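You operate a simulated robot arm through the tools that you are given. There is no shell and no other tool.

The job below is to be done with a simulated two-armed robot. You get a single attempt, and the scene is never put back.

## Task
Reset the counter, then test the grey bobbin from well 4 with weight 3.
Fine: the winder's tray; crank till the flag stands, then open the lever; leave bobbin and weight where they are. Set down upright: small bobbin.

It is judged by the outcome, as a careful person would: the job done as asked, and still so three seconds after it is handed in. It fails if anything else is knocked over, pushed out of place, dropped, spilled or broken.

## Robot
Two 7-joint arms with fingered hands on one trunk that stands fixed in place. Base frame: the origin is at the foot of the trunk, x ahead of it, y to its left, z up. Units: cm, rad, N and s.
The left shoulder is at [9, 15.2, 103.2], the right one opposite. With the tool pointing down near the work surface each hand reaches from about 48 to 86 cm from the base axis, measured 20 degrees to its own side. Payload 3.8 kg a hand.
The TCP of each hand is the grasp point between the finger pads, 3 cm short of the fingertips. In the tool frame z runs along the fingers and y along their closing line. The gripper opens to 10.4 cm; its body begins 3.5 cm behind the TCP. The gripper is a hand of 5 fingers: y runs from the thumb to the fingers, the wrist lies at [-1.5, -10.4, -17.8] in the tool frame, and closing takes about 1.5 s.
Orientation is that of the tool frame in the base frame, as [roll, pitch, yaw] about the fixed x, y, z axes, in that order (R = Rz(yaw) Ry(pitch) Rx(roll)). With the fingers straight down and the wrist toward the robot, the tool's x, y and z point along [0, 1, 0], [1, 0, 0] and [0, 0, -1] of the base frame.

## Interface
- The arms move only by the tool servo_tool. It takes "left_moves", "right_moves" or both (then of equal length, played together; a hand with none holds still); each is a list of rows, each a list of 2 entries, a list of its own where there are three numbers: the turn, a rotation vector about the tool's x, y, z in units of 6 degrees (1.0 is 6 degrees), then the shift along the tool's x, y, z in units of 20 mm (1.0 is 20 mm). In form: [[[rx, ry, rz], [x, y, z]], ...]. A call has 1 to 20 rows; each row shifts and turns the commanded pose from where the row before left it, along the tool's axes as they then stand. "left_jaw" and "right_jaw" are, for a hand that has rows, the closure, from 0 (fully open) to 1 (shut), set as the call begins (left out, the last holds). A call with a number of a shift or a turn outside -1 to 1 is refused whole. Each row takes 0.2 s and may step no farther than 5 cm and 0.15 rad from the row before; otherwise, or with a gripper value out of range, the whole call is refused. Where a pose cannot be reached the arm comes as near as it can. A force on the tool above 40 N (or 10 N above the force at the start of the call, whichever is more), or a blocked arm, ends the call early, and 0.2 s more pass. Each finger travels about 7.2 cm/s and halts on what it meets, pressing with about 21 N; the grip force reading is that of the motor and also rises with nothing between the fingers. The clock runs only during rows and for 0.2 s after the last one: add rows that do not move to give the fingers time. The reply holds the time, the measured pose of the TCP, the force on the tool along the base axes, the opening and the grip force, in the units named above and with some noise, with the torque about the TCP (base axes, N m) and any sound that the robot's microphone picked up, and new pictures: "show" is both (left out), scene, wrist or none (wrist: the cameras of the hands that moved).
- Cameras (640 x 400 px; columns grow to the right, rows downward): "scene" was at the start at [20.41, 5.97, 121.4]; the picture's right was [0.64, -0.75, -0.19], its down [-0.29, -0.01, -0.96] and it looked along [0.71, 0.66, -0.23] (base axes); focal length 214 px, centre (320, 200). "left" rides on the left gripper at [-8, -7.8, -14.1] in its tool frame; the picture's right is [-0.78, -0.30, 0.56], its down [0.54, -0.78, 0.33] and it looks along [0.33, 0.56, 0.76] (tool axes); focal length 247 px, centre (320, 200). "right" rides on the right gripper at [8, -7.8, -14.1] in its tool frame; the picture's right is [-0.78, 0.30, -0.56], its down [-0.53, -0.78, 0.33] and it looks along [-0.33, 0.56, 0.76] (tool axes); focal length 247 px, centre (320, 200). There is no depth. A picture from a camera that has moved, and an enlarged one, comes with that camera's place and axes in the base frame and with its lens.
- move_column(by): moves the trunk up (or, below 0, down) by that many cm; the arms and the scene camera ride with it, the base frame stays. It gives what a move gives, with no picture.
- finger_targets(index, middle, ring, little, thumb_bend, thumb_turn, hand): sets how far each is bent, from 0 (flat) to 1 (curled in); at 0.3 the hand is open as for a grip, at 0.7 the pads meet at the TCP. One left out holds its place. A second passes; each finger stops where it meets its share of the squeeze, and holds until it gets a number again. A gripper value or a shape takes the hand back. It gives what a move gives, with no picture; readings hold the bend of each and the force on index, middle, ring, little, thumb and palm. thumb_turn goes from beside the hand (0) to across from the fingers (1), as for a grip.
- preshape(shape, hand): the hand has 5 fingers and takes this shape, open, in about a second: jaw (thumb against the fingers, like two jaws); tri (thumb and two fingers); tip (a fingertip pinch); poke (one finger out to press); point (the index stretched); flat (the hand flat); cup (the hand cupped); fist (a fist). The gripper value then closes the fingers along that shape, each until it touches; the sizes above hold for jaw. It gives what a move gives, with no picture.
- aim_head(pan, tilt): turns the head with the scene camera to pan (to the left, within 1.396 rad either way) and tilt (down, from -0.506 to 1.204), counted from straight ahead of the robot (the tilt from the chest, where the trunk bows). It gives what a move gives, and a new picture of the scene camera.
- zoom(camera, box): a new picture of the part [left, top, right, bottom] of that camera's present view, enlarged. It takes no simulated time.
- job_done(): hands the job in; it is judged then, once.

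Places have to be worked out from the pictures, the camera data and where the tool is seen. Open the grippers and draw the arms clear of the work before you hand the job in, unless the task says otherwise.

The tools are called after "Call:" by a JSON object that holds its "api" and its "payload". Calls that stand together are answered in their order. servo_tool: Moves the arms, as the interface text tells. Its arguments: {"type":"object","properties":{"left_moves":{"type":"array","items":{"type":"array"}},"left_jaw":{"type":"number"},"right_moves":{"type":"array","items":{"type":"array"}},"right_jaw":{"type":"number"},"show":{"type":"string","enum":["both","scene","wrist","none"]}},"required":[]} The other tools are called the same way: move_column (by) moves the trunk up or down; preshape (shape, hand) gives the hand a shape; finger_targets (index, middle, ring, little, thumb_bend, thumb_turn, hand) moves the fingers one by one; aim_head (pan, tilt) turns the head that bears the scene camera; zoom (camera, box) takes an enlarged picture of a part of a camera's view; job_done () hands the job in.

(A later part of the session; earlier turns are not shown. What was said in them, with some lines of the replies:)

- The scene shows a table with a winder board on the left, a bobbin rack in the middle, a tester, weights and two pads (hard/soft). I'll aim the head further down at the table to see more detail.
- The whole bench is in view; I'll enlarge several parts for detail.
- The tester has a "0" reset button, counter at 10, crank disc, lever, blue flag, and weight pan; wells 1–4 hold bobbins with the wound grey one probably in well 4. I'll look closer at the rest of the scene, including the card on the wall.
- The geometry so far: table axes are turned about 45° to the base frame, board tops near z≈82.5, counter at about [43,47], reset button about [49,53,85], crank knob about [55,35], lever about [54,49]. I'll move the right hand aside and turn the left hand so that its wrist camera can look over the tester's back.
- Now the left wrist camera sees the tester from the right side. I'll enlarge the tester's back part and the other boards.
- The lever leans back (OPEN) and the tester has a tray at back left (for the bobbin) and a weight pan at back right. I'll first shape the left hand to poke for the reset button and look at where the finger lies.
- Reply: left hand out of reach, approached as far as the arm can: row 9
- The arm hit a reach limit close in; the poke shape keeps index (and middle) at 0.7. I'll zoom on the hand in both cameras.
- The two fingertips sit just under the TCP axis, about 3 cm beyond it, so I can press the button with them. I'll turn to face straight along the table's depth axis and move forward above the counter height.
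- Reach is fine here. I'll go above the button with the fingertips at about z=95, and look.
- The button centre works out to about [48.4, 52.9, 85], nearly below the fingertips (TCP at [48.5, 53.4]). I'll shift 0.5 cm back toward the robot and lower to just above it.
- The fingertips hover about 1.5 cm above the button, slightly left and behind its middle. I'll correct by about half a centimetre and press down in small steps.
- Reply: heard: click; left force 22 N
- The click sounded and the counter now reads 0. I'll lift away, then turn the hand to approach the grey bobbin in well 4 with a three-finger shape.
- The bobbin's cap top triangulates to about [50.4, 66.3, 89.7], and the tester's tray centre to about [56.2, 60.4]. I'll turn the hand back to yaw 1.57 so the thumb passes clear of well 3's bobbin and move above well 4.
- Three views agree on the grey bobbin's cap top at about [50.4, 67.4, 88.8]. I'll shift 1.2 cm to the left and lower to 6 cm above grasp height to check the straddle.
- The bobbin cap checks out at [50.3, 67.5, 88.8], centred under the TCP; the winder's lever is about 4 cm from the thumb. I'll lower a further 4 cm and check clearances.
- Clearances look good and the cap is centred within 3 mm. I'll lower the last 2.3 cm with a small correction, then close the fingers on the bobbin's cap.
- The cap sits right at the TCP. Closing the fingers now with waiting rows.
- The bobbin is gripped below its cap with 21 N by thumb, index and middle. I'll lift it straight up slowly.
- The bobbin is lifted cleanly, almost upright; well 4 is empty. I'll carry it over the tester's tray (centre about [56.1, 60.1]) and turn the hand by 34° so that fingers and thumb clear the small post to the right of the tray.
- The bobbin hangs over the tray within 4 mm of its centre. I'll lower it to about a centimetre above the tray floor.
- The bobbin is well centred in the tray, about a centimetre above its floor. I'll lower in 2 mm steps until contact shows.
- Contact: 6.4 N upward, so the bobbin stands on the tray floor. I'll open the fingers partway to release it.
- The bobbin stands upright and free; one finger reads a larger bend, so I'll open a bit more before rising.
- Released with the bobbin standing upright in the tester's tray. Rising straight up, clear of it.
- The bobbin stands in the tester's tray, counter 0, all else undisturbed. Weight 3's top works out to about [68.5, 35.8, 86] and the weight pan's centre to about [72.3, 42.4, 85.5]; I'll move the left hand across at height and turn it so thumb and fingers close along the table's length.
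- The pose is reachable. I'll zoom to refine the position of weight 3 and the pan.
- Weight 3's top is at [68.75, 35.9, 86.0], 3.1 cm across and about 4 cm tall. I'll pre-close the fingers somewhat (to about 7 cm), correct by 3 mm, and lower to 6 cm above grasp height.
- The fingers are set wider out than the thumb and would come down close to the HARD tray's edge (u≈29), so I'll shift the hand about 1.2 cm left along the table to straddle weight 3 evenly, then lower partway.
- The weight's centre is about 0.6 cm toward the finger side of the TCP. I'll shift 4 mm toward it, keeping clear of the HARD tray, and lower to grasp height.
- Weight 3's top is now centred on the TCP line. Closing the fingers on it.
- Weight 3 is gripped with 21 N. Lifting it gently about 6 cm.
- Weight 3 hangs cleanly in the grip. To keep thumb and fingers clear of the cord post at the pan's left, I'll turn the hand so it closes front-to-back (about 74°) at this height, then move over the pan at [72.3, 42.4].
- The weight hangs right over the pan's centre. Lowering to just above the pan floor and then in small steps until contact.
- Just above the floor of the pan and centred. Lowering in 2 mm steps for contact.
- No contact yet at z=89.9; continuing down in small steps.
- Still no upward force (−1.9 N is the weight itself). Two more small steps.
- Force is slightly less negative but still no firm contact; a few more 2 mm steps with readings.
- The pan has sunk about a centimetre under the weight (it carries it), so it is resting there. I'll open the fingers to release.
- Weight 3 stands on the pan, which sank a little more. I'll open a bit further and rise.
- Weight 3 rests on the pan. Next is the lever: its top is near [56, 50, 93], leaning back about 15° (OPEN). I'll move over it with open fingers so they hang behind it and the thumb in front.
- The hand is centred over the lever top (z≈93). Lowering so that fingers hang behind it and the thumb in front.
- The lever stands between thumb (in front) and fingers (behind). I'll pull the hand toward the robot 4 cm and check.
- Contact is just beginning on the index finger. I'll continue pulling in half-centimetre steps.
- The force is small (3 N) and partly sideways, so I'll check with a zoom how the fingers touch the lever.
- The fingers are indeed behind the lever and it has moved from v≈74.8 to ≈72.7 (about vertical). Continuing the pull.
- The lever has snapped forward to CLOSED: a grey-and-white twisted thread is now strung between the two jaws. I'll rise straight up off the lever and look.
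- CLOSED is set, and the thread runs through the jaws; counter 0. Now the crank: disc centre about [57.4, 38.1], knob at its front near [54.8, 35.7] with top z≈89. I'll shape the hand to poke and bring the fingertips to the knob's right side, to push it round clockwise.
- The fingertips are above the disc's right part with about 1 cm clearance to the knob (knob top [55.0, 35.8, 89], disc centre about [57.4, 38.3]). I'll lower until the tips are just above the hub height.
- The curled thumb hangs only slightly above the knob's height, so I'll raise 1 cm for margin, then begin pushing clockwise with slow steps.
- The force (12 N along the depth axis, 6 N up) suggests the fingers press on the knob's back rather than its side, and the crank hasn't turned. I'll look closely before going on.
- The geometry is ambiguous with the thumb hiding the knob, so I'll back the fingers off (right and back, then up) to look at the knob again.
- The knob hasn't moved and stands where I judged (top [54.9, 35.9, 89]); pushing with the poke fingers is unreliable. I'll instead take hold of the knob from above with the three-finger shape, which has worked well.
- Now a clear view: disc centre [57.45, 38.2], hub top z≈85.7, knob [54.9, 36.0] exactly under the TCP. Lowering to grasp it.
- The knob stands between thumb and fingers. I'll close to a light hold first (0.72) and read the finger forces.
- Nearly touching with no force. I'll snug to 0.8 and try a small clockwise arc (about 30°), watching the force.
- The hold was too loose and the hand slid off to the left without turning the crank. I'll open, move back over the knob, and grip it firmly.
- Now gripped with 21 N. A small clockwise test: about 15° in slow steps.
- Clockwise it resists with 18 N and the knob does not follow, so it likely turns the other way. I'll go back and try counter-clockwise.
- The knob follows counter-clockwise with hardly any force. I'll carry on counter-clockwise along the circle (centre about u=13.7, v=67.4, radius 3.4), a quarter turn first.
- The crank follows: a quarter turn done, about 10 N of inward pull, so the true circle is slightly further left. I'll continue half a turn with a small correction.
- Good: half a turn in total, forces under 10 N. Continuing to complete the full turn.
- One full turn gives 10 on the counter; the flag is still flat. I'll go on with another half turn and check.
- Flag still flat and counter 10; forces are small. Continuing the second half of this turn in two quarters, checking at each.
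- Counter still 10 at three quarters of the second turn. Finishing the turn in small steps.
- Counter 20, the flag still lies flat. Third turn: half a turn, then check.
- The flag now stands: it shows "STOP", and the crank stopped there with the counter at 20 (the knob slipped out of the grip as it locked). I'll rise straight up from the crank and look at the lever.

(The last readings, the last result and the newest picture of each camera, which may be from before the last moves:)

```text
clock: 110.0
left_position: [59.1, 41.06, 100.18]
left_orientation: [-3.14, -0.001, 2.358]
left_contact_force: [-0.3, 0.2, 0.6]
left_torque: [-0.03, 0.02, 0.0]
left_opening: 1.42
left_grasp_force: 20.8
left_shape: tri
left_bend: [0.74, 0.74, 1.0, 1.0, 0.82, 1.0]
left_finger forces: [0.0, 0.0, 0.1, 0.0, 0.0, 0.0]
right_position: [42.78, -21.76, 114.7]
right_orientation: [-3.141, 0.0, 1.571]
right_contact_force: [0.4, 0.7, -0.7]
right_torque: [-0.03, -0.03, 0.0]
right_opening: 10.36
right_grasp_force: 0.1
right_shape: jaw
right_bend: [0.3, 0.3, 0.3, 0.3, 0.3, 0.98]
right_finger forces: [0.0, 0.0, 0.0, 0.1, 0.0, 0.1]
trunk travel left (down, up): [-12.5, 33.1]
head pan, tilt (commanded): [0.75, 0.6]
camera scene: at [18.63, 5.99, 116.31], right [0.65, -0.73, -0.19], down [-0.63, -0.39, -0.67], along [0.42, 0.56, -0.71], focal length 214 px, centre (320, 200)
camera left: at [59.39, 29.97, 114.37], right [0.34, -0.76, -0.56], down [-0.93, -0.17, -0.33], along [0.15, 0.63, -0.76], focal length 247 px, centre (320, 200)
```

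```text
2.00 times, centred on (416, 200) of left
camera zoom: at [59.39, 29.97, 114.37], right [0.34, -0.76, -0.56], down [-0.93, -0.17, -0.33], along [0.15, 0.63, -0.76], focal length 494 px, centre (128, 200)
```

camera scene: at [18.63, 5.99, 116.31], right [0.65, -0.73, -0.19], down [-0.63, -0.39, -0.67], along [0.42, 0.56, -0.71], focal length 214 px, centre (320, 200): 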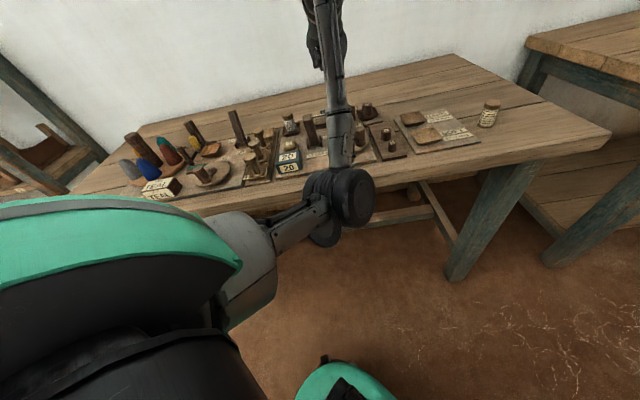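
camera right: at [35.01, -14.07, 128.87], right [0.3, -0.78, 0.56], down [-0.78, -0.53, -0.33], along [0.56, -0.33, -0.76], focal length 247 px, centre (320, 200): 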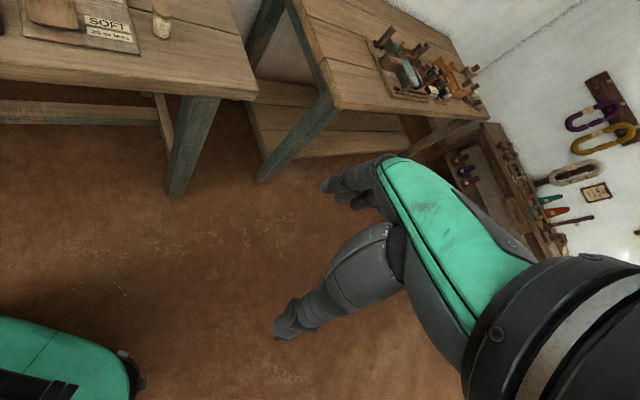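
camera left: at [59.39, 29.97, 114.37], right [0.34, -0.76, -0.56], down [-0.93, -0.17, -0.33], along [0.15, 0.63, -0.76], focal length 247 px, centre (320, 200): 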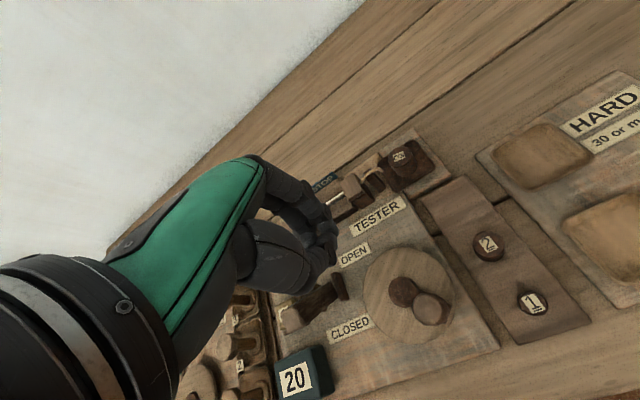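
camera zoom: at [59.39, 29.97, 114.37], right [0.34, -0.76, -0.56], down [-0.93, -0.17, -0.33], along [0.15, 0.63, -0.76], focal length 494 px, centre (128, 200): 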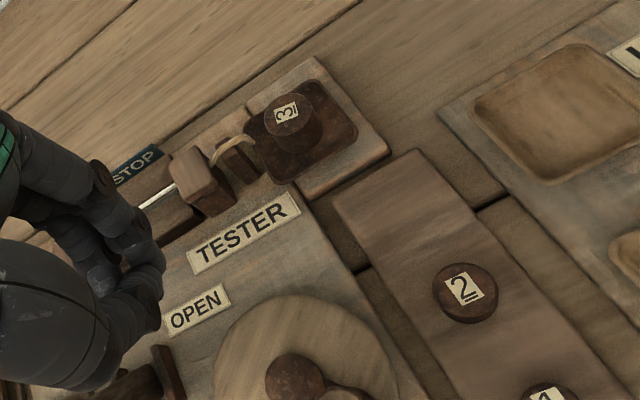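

The flag stands at STOP, the counter reads 20. Now to open the lever: its top leans forward at about u=4.1, v=68.4, z≈93.5. I'll use the poke shape and push it back from the front with the backs of the fingers; first moving to in front of it at height.

Call:
{"api": "preshape", "payload": {"hand": "left", "shape": "poke"}}

Call:
{"api": "servo_tool", "payload": {"left_moves": [[[0, 0, 0], [0.865, -0.68, 0]], [[0, 0, 0], [0.865, -0.68, 0]], [[0, 0, 0], [0.865, -0.68, 0]], [[0, 0, 0], [0.865, -0.68, 0]], [[0, 0, 0], [0.865, -0.68, 0]], [[0, 0, 0], [0, 0, 0]]], "show": "wrist"}}

Call:
{"api": "zoom", "payload": {"camera": "left", "box": [256, 120, 512, 280]}}

Call:
{"api": "zoom", "payload": {"camera": "scene", "box": [240, 60, 400, 160]}}

```text
clock: 110.9
left_position: [59.22, 40.94, 100.21]
left_orientation: [3.142, -0.001, 2.36]
left_contact_force: [0.2, -0.5, 0.5]
left_torque: [-0.03, 0.0, -0.03]
left_opening: 0.01
left_grasp_force: 0.0
left_shape: poke
left_bend: [0.7, 0.7, 0.99, 0.99, 1.0, 1.0]
left_finger forces: [0.0, 0.0, 0.0, 0.0, 0.0, 0.0]
right_position: [42.82, -21.9, 114.61]
right_orientation: [-3.142, 0.001, 1.57]
right_contact_force: [-0.2, -0.1, -0.1]
right_torque: [0.03, 0.03, 0.02]
right_opening: 10.36
right_grasp_force: 0.2
right_shape: jaw
right_bend: [0.3, 0.3, 0.3, 0.3, 0.3, 0.98]
right_finger forces: [0.0, 0.1, 0.0, 0.0, 0.1, 0.0]
trunk travel left (down, up): [-12.5, 33.1]
head pan, tilt (commanded): [0.75, 0.6]
```

```text
clock: 112.3
left_position: [48.25, 42.36, 100.18]
left_orientation: [3.14, 0.0, 2.359]
left_contact_force: [0.1, -1.1, -0.2]
left_torque: [-0.03, -0.03, -0.04]
left_opening: 0.01
left_grasp_force: 0.1
left_shape: poke
left_bend: [0.7, 0.7, 0.99, 0.99, 1.0, 1.0]
left_finger forces: [0.0, 0.1, 0.0, 0.0, 0.1, 0.0]
right_position: [42.94, -21.83, 114.6]
right_orientation: [-3.139, -0.001, 1.572]
right_contact_force: [-0.7, 0.4, -0.2]
right_torque: [0.0, -0.01, -0.01]
right_opening: 10.36
right_grasp_force: 0.1
right_shape: jaw
right_bend: [0.3, 0.3, 0.3, 0.3, 0.3, 0.98]
right_finger forces: [0.1, 0.0, 0.0, 0.0, 0.0, 0.1]
trunk travel left (down, up): [-12.5, 33.1]
head pan, tilt (commanded): [0.75, 0.6]
camera left: at [48.48, 31.37, 114.43], right [0.34, -0.76, -0.56], down [-0.93, -0.17, -0.33], along [0.15, 0.63, -0.76], focal length 247 px, centre (320, 200)
```

left: 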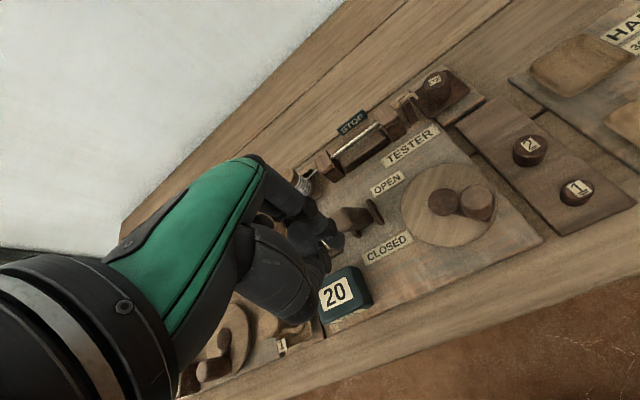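

```text
2.50 times, centred on (384, 200) of left
camera zoom: at [48.48, 31.37, 114.43], right [0.34, -0.76, -0.56], down [-0.93, -0.17, -0.33], along [0.15, 0.63, -0.76], focal length 617 px, centre (160, 200)
```

zoom: 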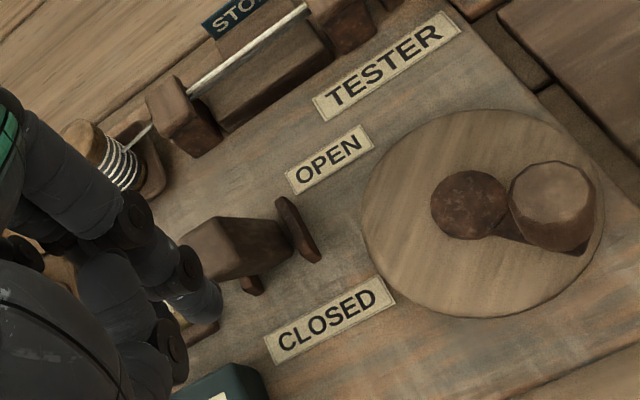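

```text
4.00 times, centred on (320, 110) of scene
camera zoom: at [18.64, 5.98, 116.31], right [0.65, -0.73, -0.19], down [-0.63, -0.39, -0.67], along [0.42, 0.56, -0.71], focal length 858 px, centre (320, 560)
```

zoom: 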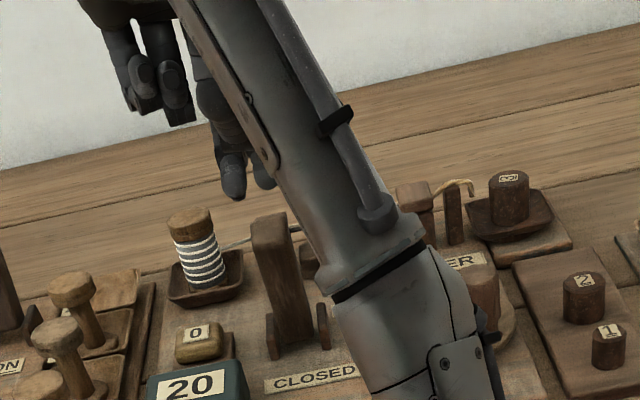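

Lever top confirmed at about u=4.1, v=68.6, z≈93. The fingers (v≈64) are in front of it; I'll lower so the fingertips come below the lever's top.

Call:
{"api": "servo_tool", "payload": {"left_moves": [[[0, 0, 0], [0, 0, 0.8]], [[0, 0, 0], [0, 0, 0.8]], [[0, 0, 0], [0, 0, 0.8]], [[0, 0, 0], [0, 0, 0.7]], [[0, 0, 0], [0, 0, 0.5]], [[0, 0, 0], [0, 0, 0]]], "show": "none"}}

Call:
{"api": "zoom", "payload": {"camera": "left", "box": [256, 120, 512, 280]}}

Call:
{"api": "zoom", "payload": {"camera": "scene", "box": [260, 80, 388, 160]}}

```text
clock: 113.7
left_position: [48.22, 42.42, 93.22]
left_orientation: [3.141, -0.001, 2.358]
left_contact_force: [-0.8, 0.5, 1.4]
left_torque: [-0.02, 0.01, 0.04]
left_opening: 0.0
left_grasp_force: 0.1
left_shape: poke
left_bend: [0.7, 0.7, 0.99, 0.99, 1.0, 1.0]
left_finger forces: [0.0, 0.9, 0.0, 0.1, 0.0, 0.0]
right_position: [42.75, -21.86, 114.65]
right_orientation: [3.142, -0.002, 1.57]
right_contact_force: [0.1, 0.5, 1.1]
right_torque: [-0.01, 0.02, -0.02]
right_opening: 10.37
right_grasp_force: 0.0
right_shape: jaw
right_bend: [0.3, 0.3, 0.3, 0.3, 0.3, 0.98]
right_finger forces: [0.1, 0.0, 0.0, 0.1, 0.0, 0.0]
trunk travel left (down, up): [-12.5, 33.1]
head pan, tilt (commanded): [0.75, 0.6]
```

```text
2.50 times, centred on (384, 200) of left
camera zoom: at [48.54, 31.47, 107.39], right [0.34, -0.76, -0.56], down [-0.93, -0.17, -0.33], along [0.15, 0.63, -0.76], focal length 617 px, centre (160, 200)
```

zoom: 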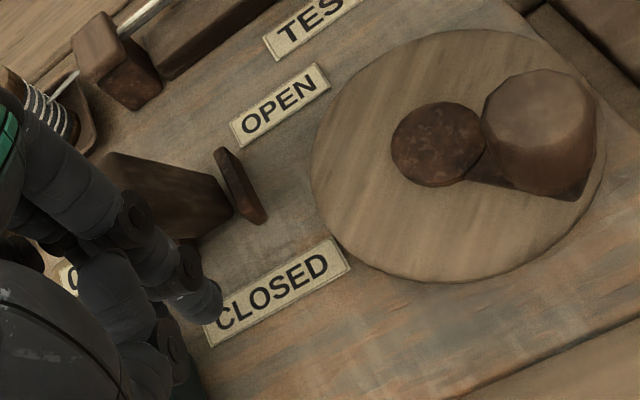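

```text
5.00 times, centred on (324, 120) of scene
camera zoom: at [18.6, 5.97, 116.32], right [0.65, -0.73, -0.19], down [-0.63, -0.39, -0.67], along [0.42, 0.56, -0.71], focal length 1072 px, centre (300, 600)
```

zoom: 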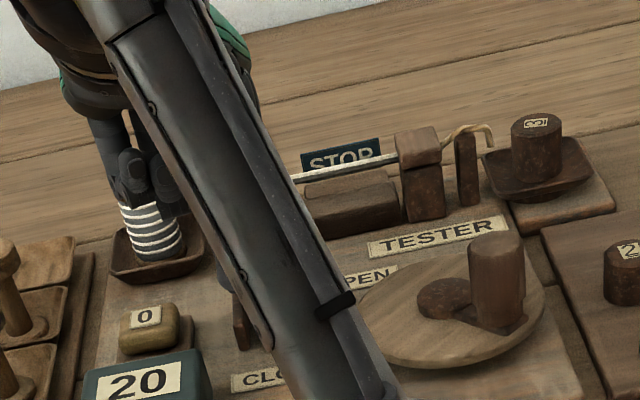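

STOP is clearly upright. The fingers are just touching the lever's front; pushing back in half-centimetre steps.

Call:
{"api": "servo_tool", "payload": {"left_moves": [[[0, 0, 0], [0, 0.25, 0]], [[0, 0, 0], [0, 0.25, 0]], [[0, 0, 0], [0, 0.25, 0]], [[0, 0, 0], [0, 0.25, 0]], [[0, 0, 0], [0, 0.25, 0]], [[0, 0, 0], [0, 0, 0]]], "show": "none"}}

Call:
{"api": "zoom", "payload": {"camera": "left", "box": [256, 120, 512, 280]}}

```text
clock: 115.1
left_position: [49.87, 44.2, 93.46]
left_orientation: [3.14, 0.001, 2.358]
left_contact_force: [-3.2, -0.3, 4.8]
left_torque: [0.18, -0.15, 0.09]
left_opening: 0.02
left_grasp_force: 0.1
left_shape: poke
left_bend: [0.7, 0.7, 0.99, 0.99, 1.0, 1.0]
left_finger forces: [0.1, 6.1, 0.1, 0.0, 0.0, 0.0]
right_position: [42.79, -22.04, 114.56]
right_orientation: [3.141, -0.002, 1.572]
right_contact_force: [0.2, -0.5, -0.7]
right_torque: [0.0, -0.03, -0.01]
right_opening: 10.34
right_grasp_force: 0.0
right_shape: jaw
right_bend: [0.3, 0.3, 0.3, 0.3, 0.3, 0.98]
right_finger forces: [0.0, 0.1, 0.1, 0.0, 0.0, 0.1]
trunk travel left (down, up): [-12.5, 33.1]
head pan, tilt (commanded): [0.75, 0.6]
```

```text
2.50 times, centred on (384, 200) of left
camera zoom: at [50.09, 33.13, 107.49], right [0.34, -0.76, -0.56], down [-0.93, -0.17, -0.33], along [0.16, 0.63, -0.76], focal length 617 px, centre (160, 200)
```

zoom: 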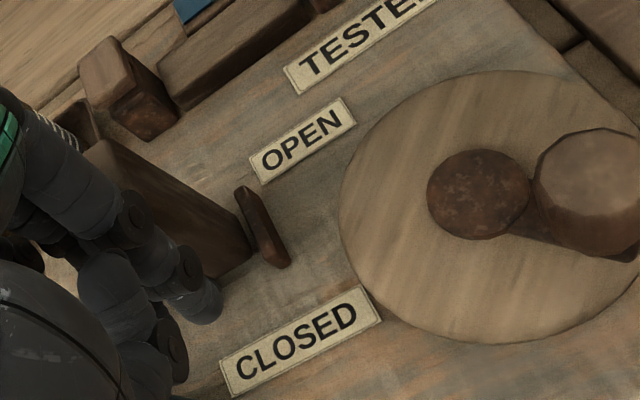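

The thread has been released as the lever came up. I'll keep pushing until the lever rests fully back at OPEN.

Call:
{"api": "servo_tool", "payload": {"left_moves": [[[0, 0, 0], [0, 0.25, 0]], [[0, 0, 0], [0, 0.25, 0]], [[0, 0, 0], [0, 0.25, 0]], [[0, 0, 0], [0, 0.25, 0]], [[0, 0, 0], [0, 0.25, 0]], [[0, 0, 0], [0, 0, 0]]], "show": "none"}}

Call:
{"api": "zoom", "payload": {"camera": "left", "box": [256, 120, 512, 280]}}

Call:
{"api": "zoom", "payload": {"camera": "scene", "box": [260, 80, 388, 160]}}

```text
clock: 116.5
left_position: [51.7, 45.96, 93.29]
left_orientation: [-3.141, 0.0, 2.357]
left_contact_force: [0.1, 0.7, -0.1]
left_torque: [0.01, -0.01, 0.03]
left_opening: 0.0
left_grasp_force: 0.1
left_shape: poke
left_bend: [0.7, 0.7, 0.99, 0.99, 1.0, 1.0]
left_finger forces: [0.1, 0.1, 0.0, 0.0, 0.0, 0.1]
right_position: [42.7, -21.95, 114.64]
right_orientation: [3.14, 0.0, 1.57]
right_contact_force: [-0.3, 0.6, 0.3]
right_torque: [-0.01, 0.0, 0.01]
right_opening: 10.38
right_grasp_force: 0.0
right_shape: jaw
right_bend: [0.3, 0.3, 0.3, 0.3, 0.3, 0.98]
right_finger forces: [0.1, 0.0, 0.0, 0.0, 0.0, 0.0]
trunk travel left (down, up): [-12.5, 33.1]
head pan, tilt (commanded): [0.75, 0.6]
```

```text
2.50 times, centred on (384, 200) of left
camera zoom: at [51.98, 34.9, 107.44], right [0.34, -0.76, -0.56], down [-0.93, -0.17, -0.33], along [0.15, 0.63, -0.76], focal length 617 px, centre (160, 200)
```

zoom: 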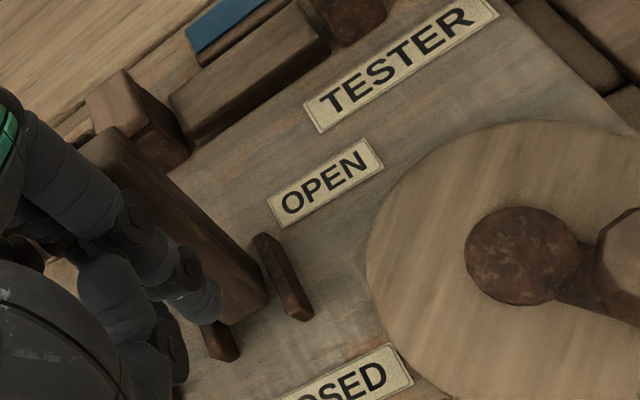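

```text
5.00 times, centred on (324, 120) of scene
camera zoom: at [18.62, 5.97, 116.31], right [0.65, -0.73, -0.19], down [-0.63, -0.39, -0.67], along [0.42, 0.56, -0.71], focal length 1072 px, centre (300, 600)
```

zoom: 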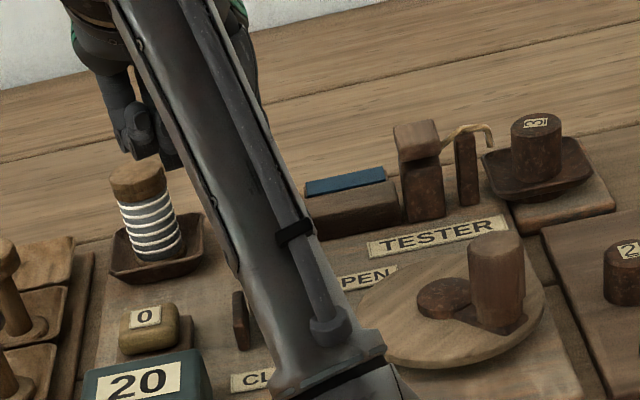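

The lever has snapped back to OPEN with no force remaining; the flag went down with it and the counter holds 20. I'll draw the hand back a little and rise.

Call:
{"api": "servo_tool", "payload": {"left_moves": [[[0, 0, 0], [0, -0.4, 0]], [[0, 0, 0], [0, -0.4, -0.3]], [[0, 0, 0], [0, 0, -0.9]], [[0, 0, 0], [0, 0, -1]], [[0, 0, 0], [0, 0, -1]], [[0, 0, 0], [0, 0, -1]], [[0, 0, 0], [0, 0, -1]], [[0, 0, 0], [0, 0, 0]]], "show": "both"}}

Call:
{"api": "zoom", "payload": {"camera": "left", "box": [256, 100, 576, 300]}}

Call:
{"api": "zoom", "payload": {"camera": "scene", "box": [240, 80, 400, 180]}}

```text
clock: 118.3
left_position: [50.64, 44.93, 103.81]
left_orientation: [-3.141, 0.0, 2.359]
left_contact_force: [-0.5, -0.3, 0.2]
left_torque: [-0.01, -0.03, -0.02]
left_opening: 0.01
left_grasp_force: 0.0
left_shape: poke
left_bend: [0.7, 0.7, 0.99, 0.99, 1.0, 1.0]
left_finger forces: [0.0, 0.0, 0.0, 0.1, 0.0, 0.0]
right_position: [42.79, -21.83, 114.6]
right_orientation: [3.141, 0.001, 1.571]
right_contact_force: [-0.4, -1.2, 0.3]
right_torque: [0.01, 0.0, -0.01]
right_opening: 10.34
right_grasp_force: 0.2
right_shape: jaw
right_bend: [0.3, 0.3, 0.3, 0.3, 0.3, 0.98]
right_finger forces: [0.0, 0.0, 0.0, 0.1, 0.1, 0.0]
trunk travel left (down, up): [-12.5, 33.1]
head pan, tilt (commanded): [0.75, 0.6]
camera scene: at [18.64, 5.99, 116.31], right [0.65, -0.73, -0.19], down [-0.63, -0.39, -0.67], along [0.42, 0.56, -0.71], focal length 214 px, centre (320, 200)
camera left: at [50.88, 33.95, 117.99], right [0.34, -0.76, -0.56], down [-0.93, -0.17, -0.33], along [0.15, 0.63, -0.76], focal length 247 px, centre (320, 200)
```

scene: 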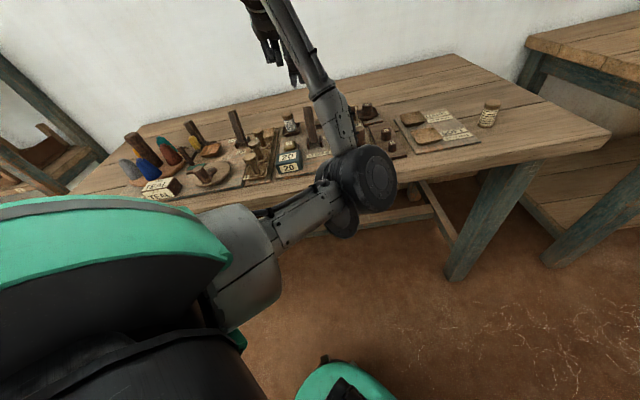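
left: 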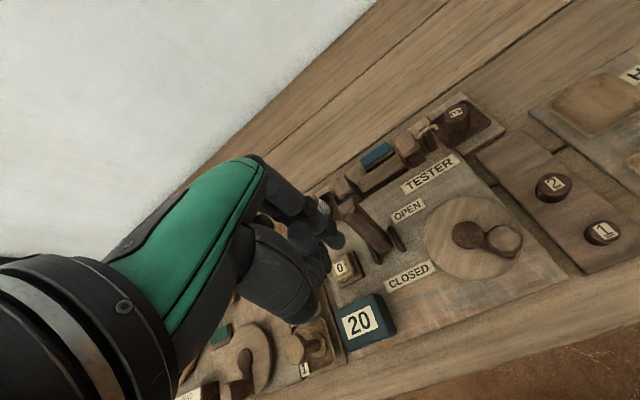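

```text
2.00 times, centred on (416, 200) of left
camera zoom: at [50.88, 33.95, 117.99], right [0.34, -0.76, -0.56], down [-0.93, -0.17, -0.33], along [0.15, 0.63, -0.76], focal length 494 px, centre (128, 200)
```

zoom: 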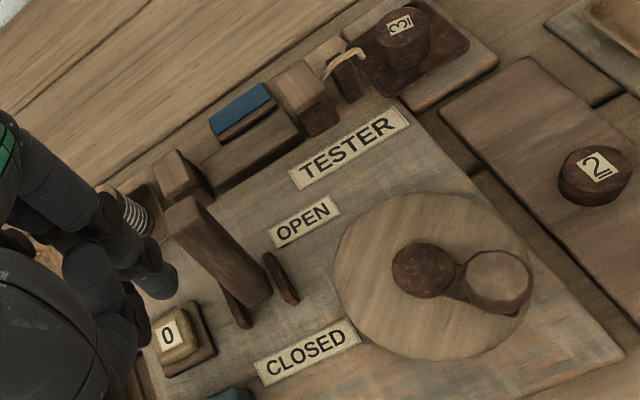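

```text
4.00 times, centred on (320, 130) of scene
camera zoom: at [18.64, 5.99, 116.31], right [0.65, -0.73, -0.19], down [-0.63, -0.39, -0.67], along [0.42, 0.56, -0.71], focal length 858 px, centre (320, 480)
```

zoom: 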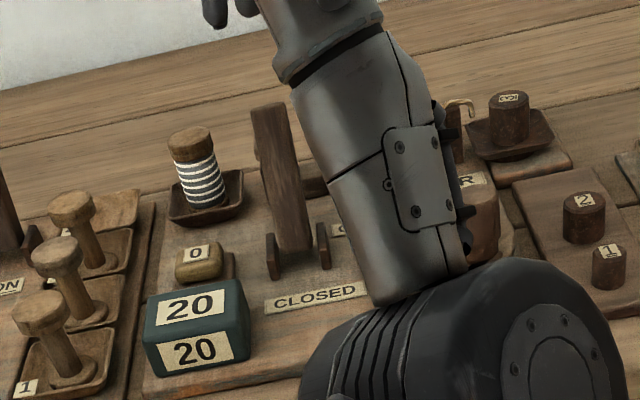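

Everything is as asked: bobbin upright in the tester's tray, weight 3 on the pan, lever back at OPEN, counter 20. I'll raise the left hand, open it, and draw it clear.

Call:
{"api": "servo_tool", "payload": {"left_moves": [[[0, 0, 0], [0, 0, -1]], [[0, 0, 0], [0, 0, -1]], [[0, 0, 0], [0, 0, -1]], [[0, 0, 0], [0, 0, -1]], [[0, 0, 0], [0, -0.8, 0]], [[0, 0, 0], [0, -0.8, 0]], [[0, 0, 0], [0, -0.8, 0]], [[0, 0, 0], [0, -0.8, 0]], [[0, 0, 0], [0, -0.8, 0]], [[0, 0, 0], [0, -0.8, 0]], [[0, 0, 0], [0, 0, 0]]], "show": "none"}}

Call:
{"api": "preshape", "payload": {"hand": "left", "shape": "jaw"}}

Call:
{"api": "aim_head", "payload": {"pan": 0.75, "tilt": 0.5}}

Call:
{"api": "zoom", "payload": {"camera": "left", "box": [256, 60, 640, 300]}}

```text
clock: 120.7
left_position: [43.63, 37.99, 111.77]
left_orientation: [-3.141, 0.0, 2.358]
left_contact_force: [0.3, -0.7, 0.4]
left_torque: [-0.02, -0.02, 0.0]
left_opening: 0.04
left_grasp_force: 0.0
left_shape: poke
left_bend: [0.7, 0.7, 0.99, 0.99, 1.0, 1.0]
left_finger forces: [0.0, 0.1, 0.1, 0.1, 0.0, 0.0]
right_position: [42.77, -21.88, 114.66]
right_orientation: [-3.141, 0.0, 1.572]
right_contact_force: [-0.2, 0.8, -0.4]
right_torque: [-0.01, 0.03, -0.02]
right_opening: 10.36
right_grasp_force: 0.0
right_shape: jaw
right_bend: [0.3, 0.3, 0.3, 0.3, 0.3, 0.98]
right_finger forces: [0.1, 0.1, 0.1, 0.0, 0.0, 0.0]
trunk travel left (down, up): [-12.5, 33.1]
head pan, tilt (commanded): [0.75, 0.6]
```

```text
clock: 121.6
left_position: [43.57, 37.89, 111.75]
left_orientation: [3.141, -0.001, 2.358]
left_contact_force: [-0.7, -0.9, 0.6]
left_torque: [-0.02, 0.0, -0.06]
left_opening: 10.38
left_grasp_force: 0.1
left_shape: jaw
left_bend: [0.3, 0.3, 0.3, 0.3, 0.3, 0.98]
left_finger forces: [0.0, 0.0, 0.0, 0.1, 0.0, 0.0]
right_position: [42.7, -21.86, 114.6]
right_orientation: [3.141, 0.001, 1.571]
right_contact_force: [-0.2, 0.6, 0.2]
right_torque: [0.02, 0.01, -0.01]
right_opening: 10.37
right_grasp_force: 0.0
right_shape: jaw
right_bend: [0.3, 0.3, 0.3, 0.3, 0.3, 0.98]
right_finger forces: [0.1, 0.0, 0.0, 0.0, 0.0, 0.1]
trunk travel left (down, up): [-12.5, 33.1]
head pan, tilt (commanded): [0.75, 0.6]
```

```text
clock: 122.3
left_position: [43.54, 37.94, 111.74]
left_orientation: [3.141, 0.0, 2.358]
left_contact_force: [0.3, 0.0, -0.1]
left_torque: [0.0, -0.01, 0.01]
left_opening: 10.39
left_grasp_force: 0.0
left_shape: jaw
left_bend: [0.3, 0.3, 0.3, 0.3, 0.3, 0.98]
left_finger forces: [0.0, 0.0, 0.1, 0.0, 0.0, 0.1]
right_position: [42.64, -21.85, 114.64]
right_orientation: [-3.141, 0.0, 1.572]
right_contact_force: [-0.1, -0.1, 0.3]
right_torque: [0.02, -0.01, -0.03]
right_opening: 10.38
right_grasp_force: 0.1
right_shape: jaw
right_bend: [0.3, 0.3, 0.3, 0.3, 0.3, 0.98]
right_finger forces: [0.0, 0.0, 0.0, 0.0, 0.1, 0.1]
trunk travel left (down, up): [-12.5, 33.1]
head pan, tilt (commanded): [0.75, 0.499]
camera scene: at [19.06, 6.15, 117.13], right [0.65, -0.73, -0.19], down [-0.58, -0.33, -0.74], along [0.48, 0.6, -0.64], focal length 214 px, centre (320, 200)
```

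scene: 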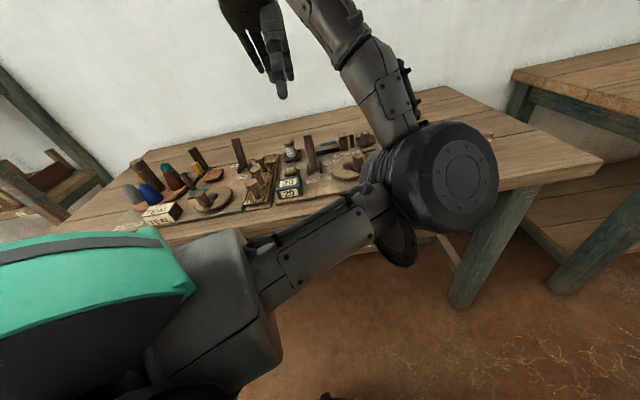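

```text
1.67 times, centred on (448, 180) of left
camera zoom: at [43.85, 26.96, 125.89], right [0.34, -0.76, -0.56], down [-0.93, -0.17, -0.33], along [0.15, 0.63, -0.76], focal length 412 px, centre (107, 233)
```

zoom: 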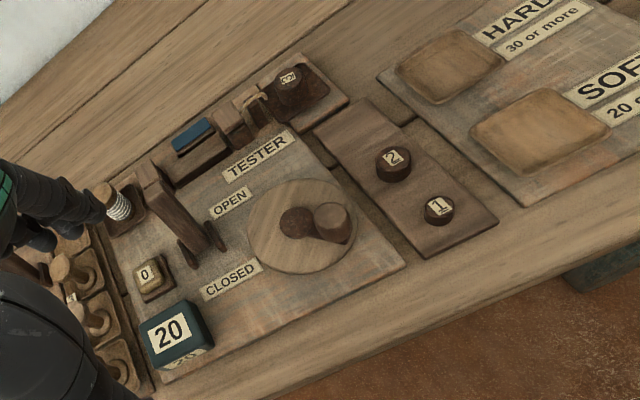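

The wrist view confirms lever OPEN, counter 20, weight 3 on the pan. I'll check the winder side and wells once more in the scene view before handing in.

Call:
{"api": "zoom", "payload": {"camera": "scene", "box": [110, 120, 270, 220]}}

Call:
{"api": "zoom", "payload": {"camera": "scene", "box": [220, 115, 380, 215]}}

Call:
{"api": "zoom", "payload": {"camera": "left", "box": [440, 0, 640, 125]}}

```text
4.00 times, centred on (190, 170) of scene
camera zoom: at [19.06, 6.15, 117.13], right [0.65, -0.73, -0.19], down [-0.58, -0.33, -0.74], along [0.48, 0.6, -0.64], focal length 858 px, centre (840, 320)
```

zoom: 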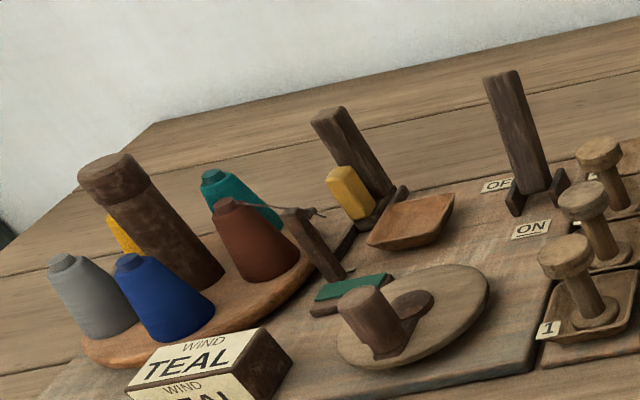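

```text
4.00 times, centred on (300, 165) of scene
camera zoom: at [19.06, 6.15, 117.13], right [0.65, -0.73, -0.19], down [-0.58, -0.33, -0.74], along [0.48, 0.6, -0.64], focal length 858 px, centre (400, 340)
```

zoom: 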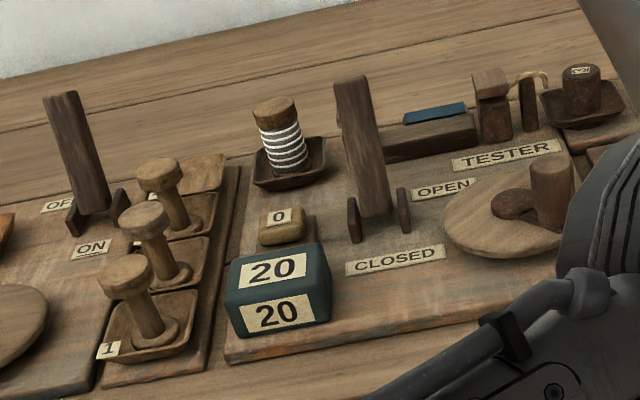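

```text
3.20 times, centred on (540, 62) of left
camera zoom: at [43.85, 26.96, 125.89], right [0.34, -0.76, -0.56], down [-0.93, -0.17, -0.33], along [0.15, 0.63, -0.76], focal length 790 px, centre (-384, 640)
```

zoom: 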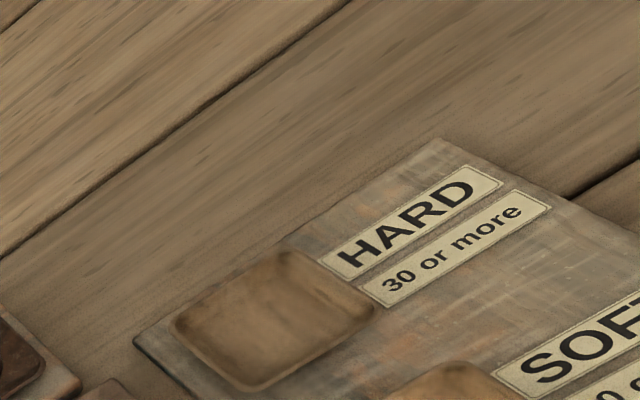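

The winder, wells and trays are untouched. The grey bobbin stands upright in the tester's tray, weight 3 is on the pan, the lever is at OPEN and the counter reads 20. Both hands are open and clear, so I'm handing the job in.

Call:
{"api": "job_done", "payload": {}}

```text
The job is handed in.
```

The test is done and handed in. With weight 3, the grey bobbin from well 4 read 20 on the counter, which is in the SOFT range ("20 or less").

- **Reset:** I pressed the 0 button before the test, and the counter went from 10 to 0.
- **Test:** I set the bobbin upright in the tester's tray and put weight 3 on the pan. Then I closed the lever and cranked until the flag stood showing STOP. The crank only turns counter-clockwise.
- **Lever:** It is back at OPEN. The flag dropped again when I opened it, and the counter held at 20.
- **Left in place:** The bobbin is still in the tester's tray and weight 3 is still on the pan.

"Fine: the winder's tray" could be read as a sorting rule. The note also said to leave the bobbin where it is, so I did not move it to any tray.

In the last camera views the winder, the other bobbins and the trays I could see looked undisturbed. Both hands were open and clear of the bench.
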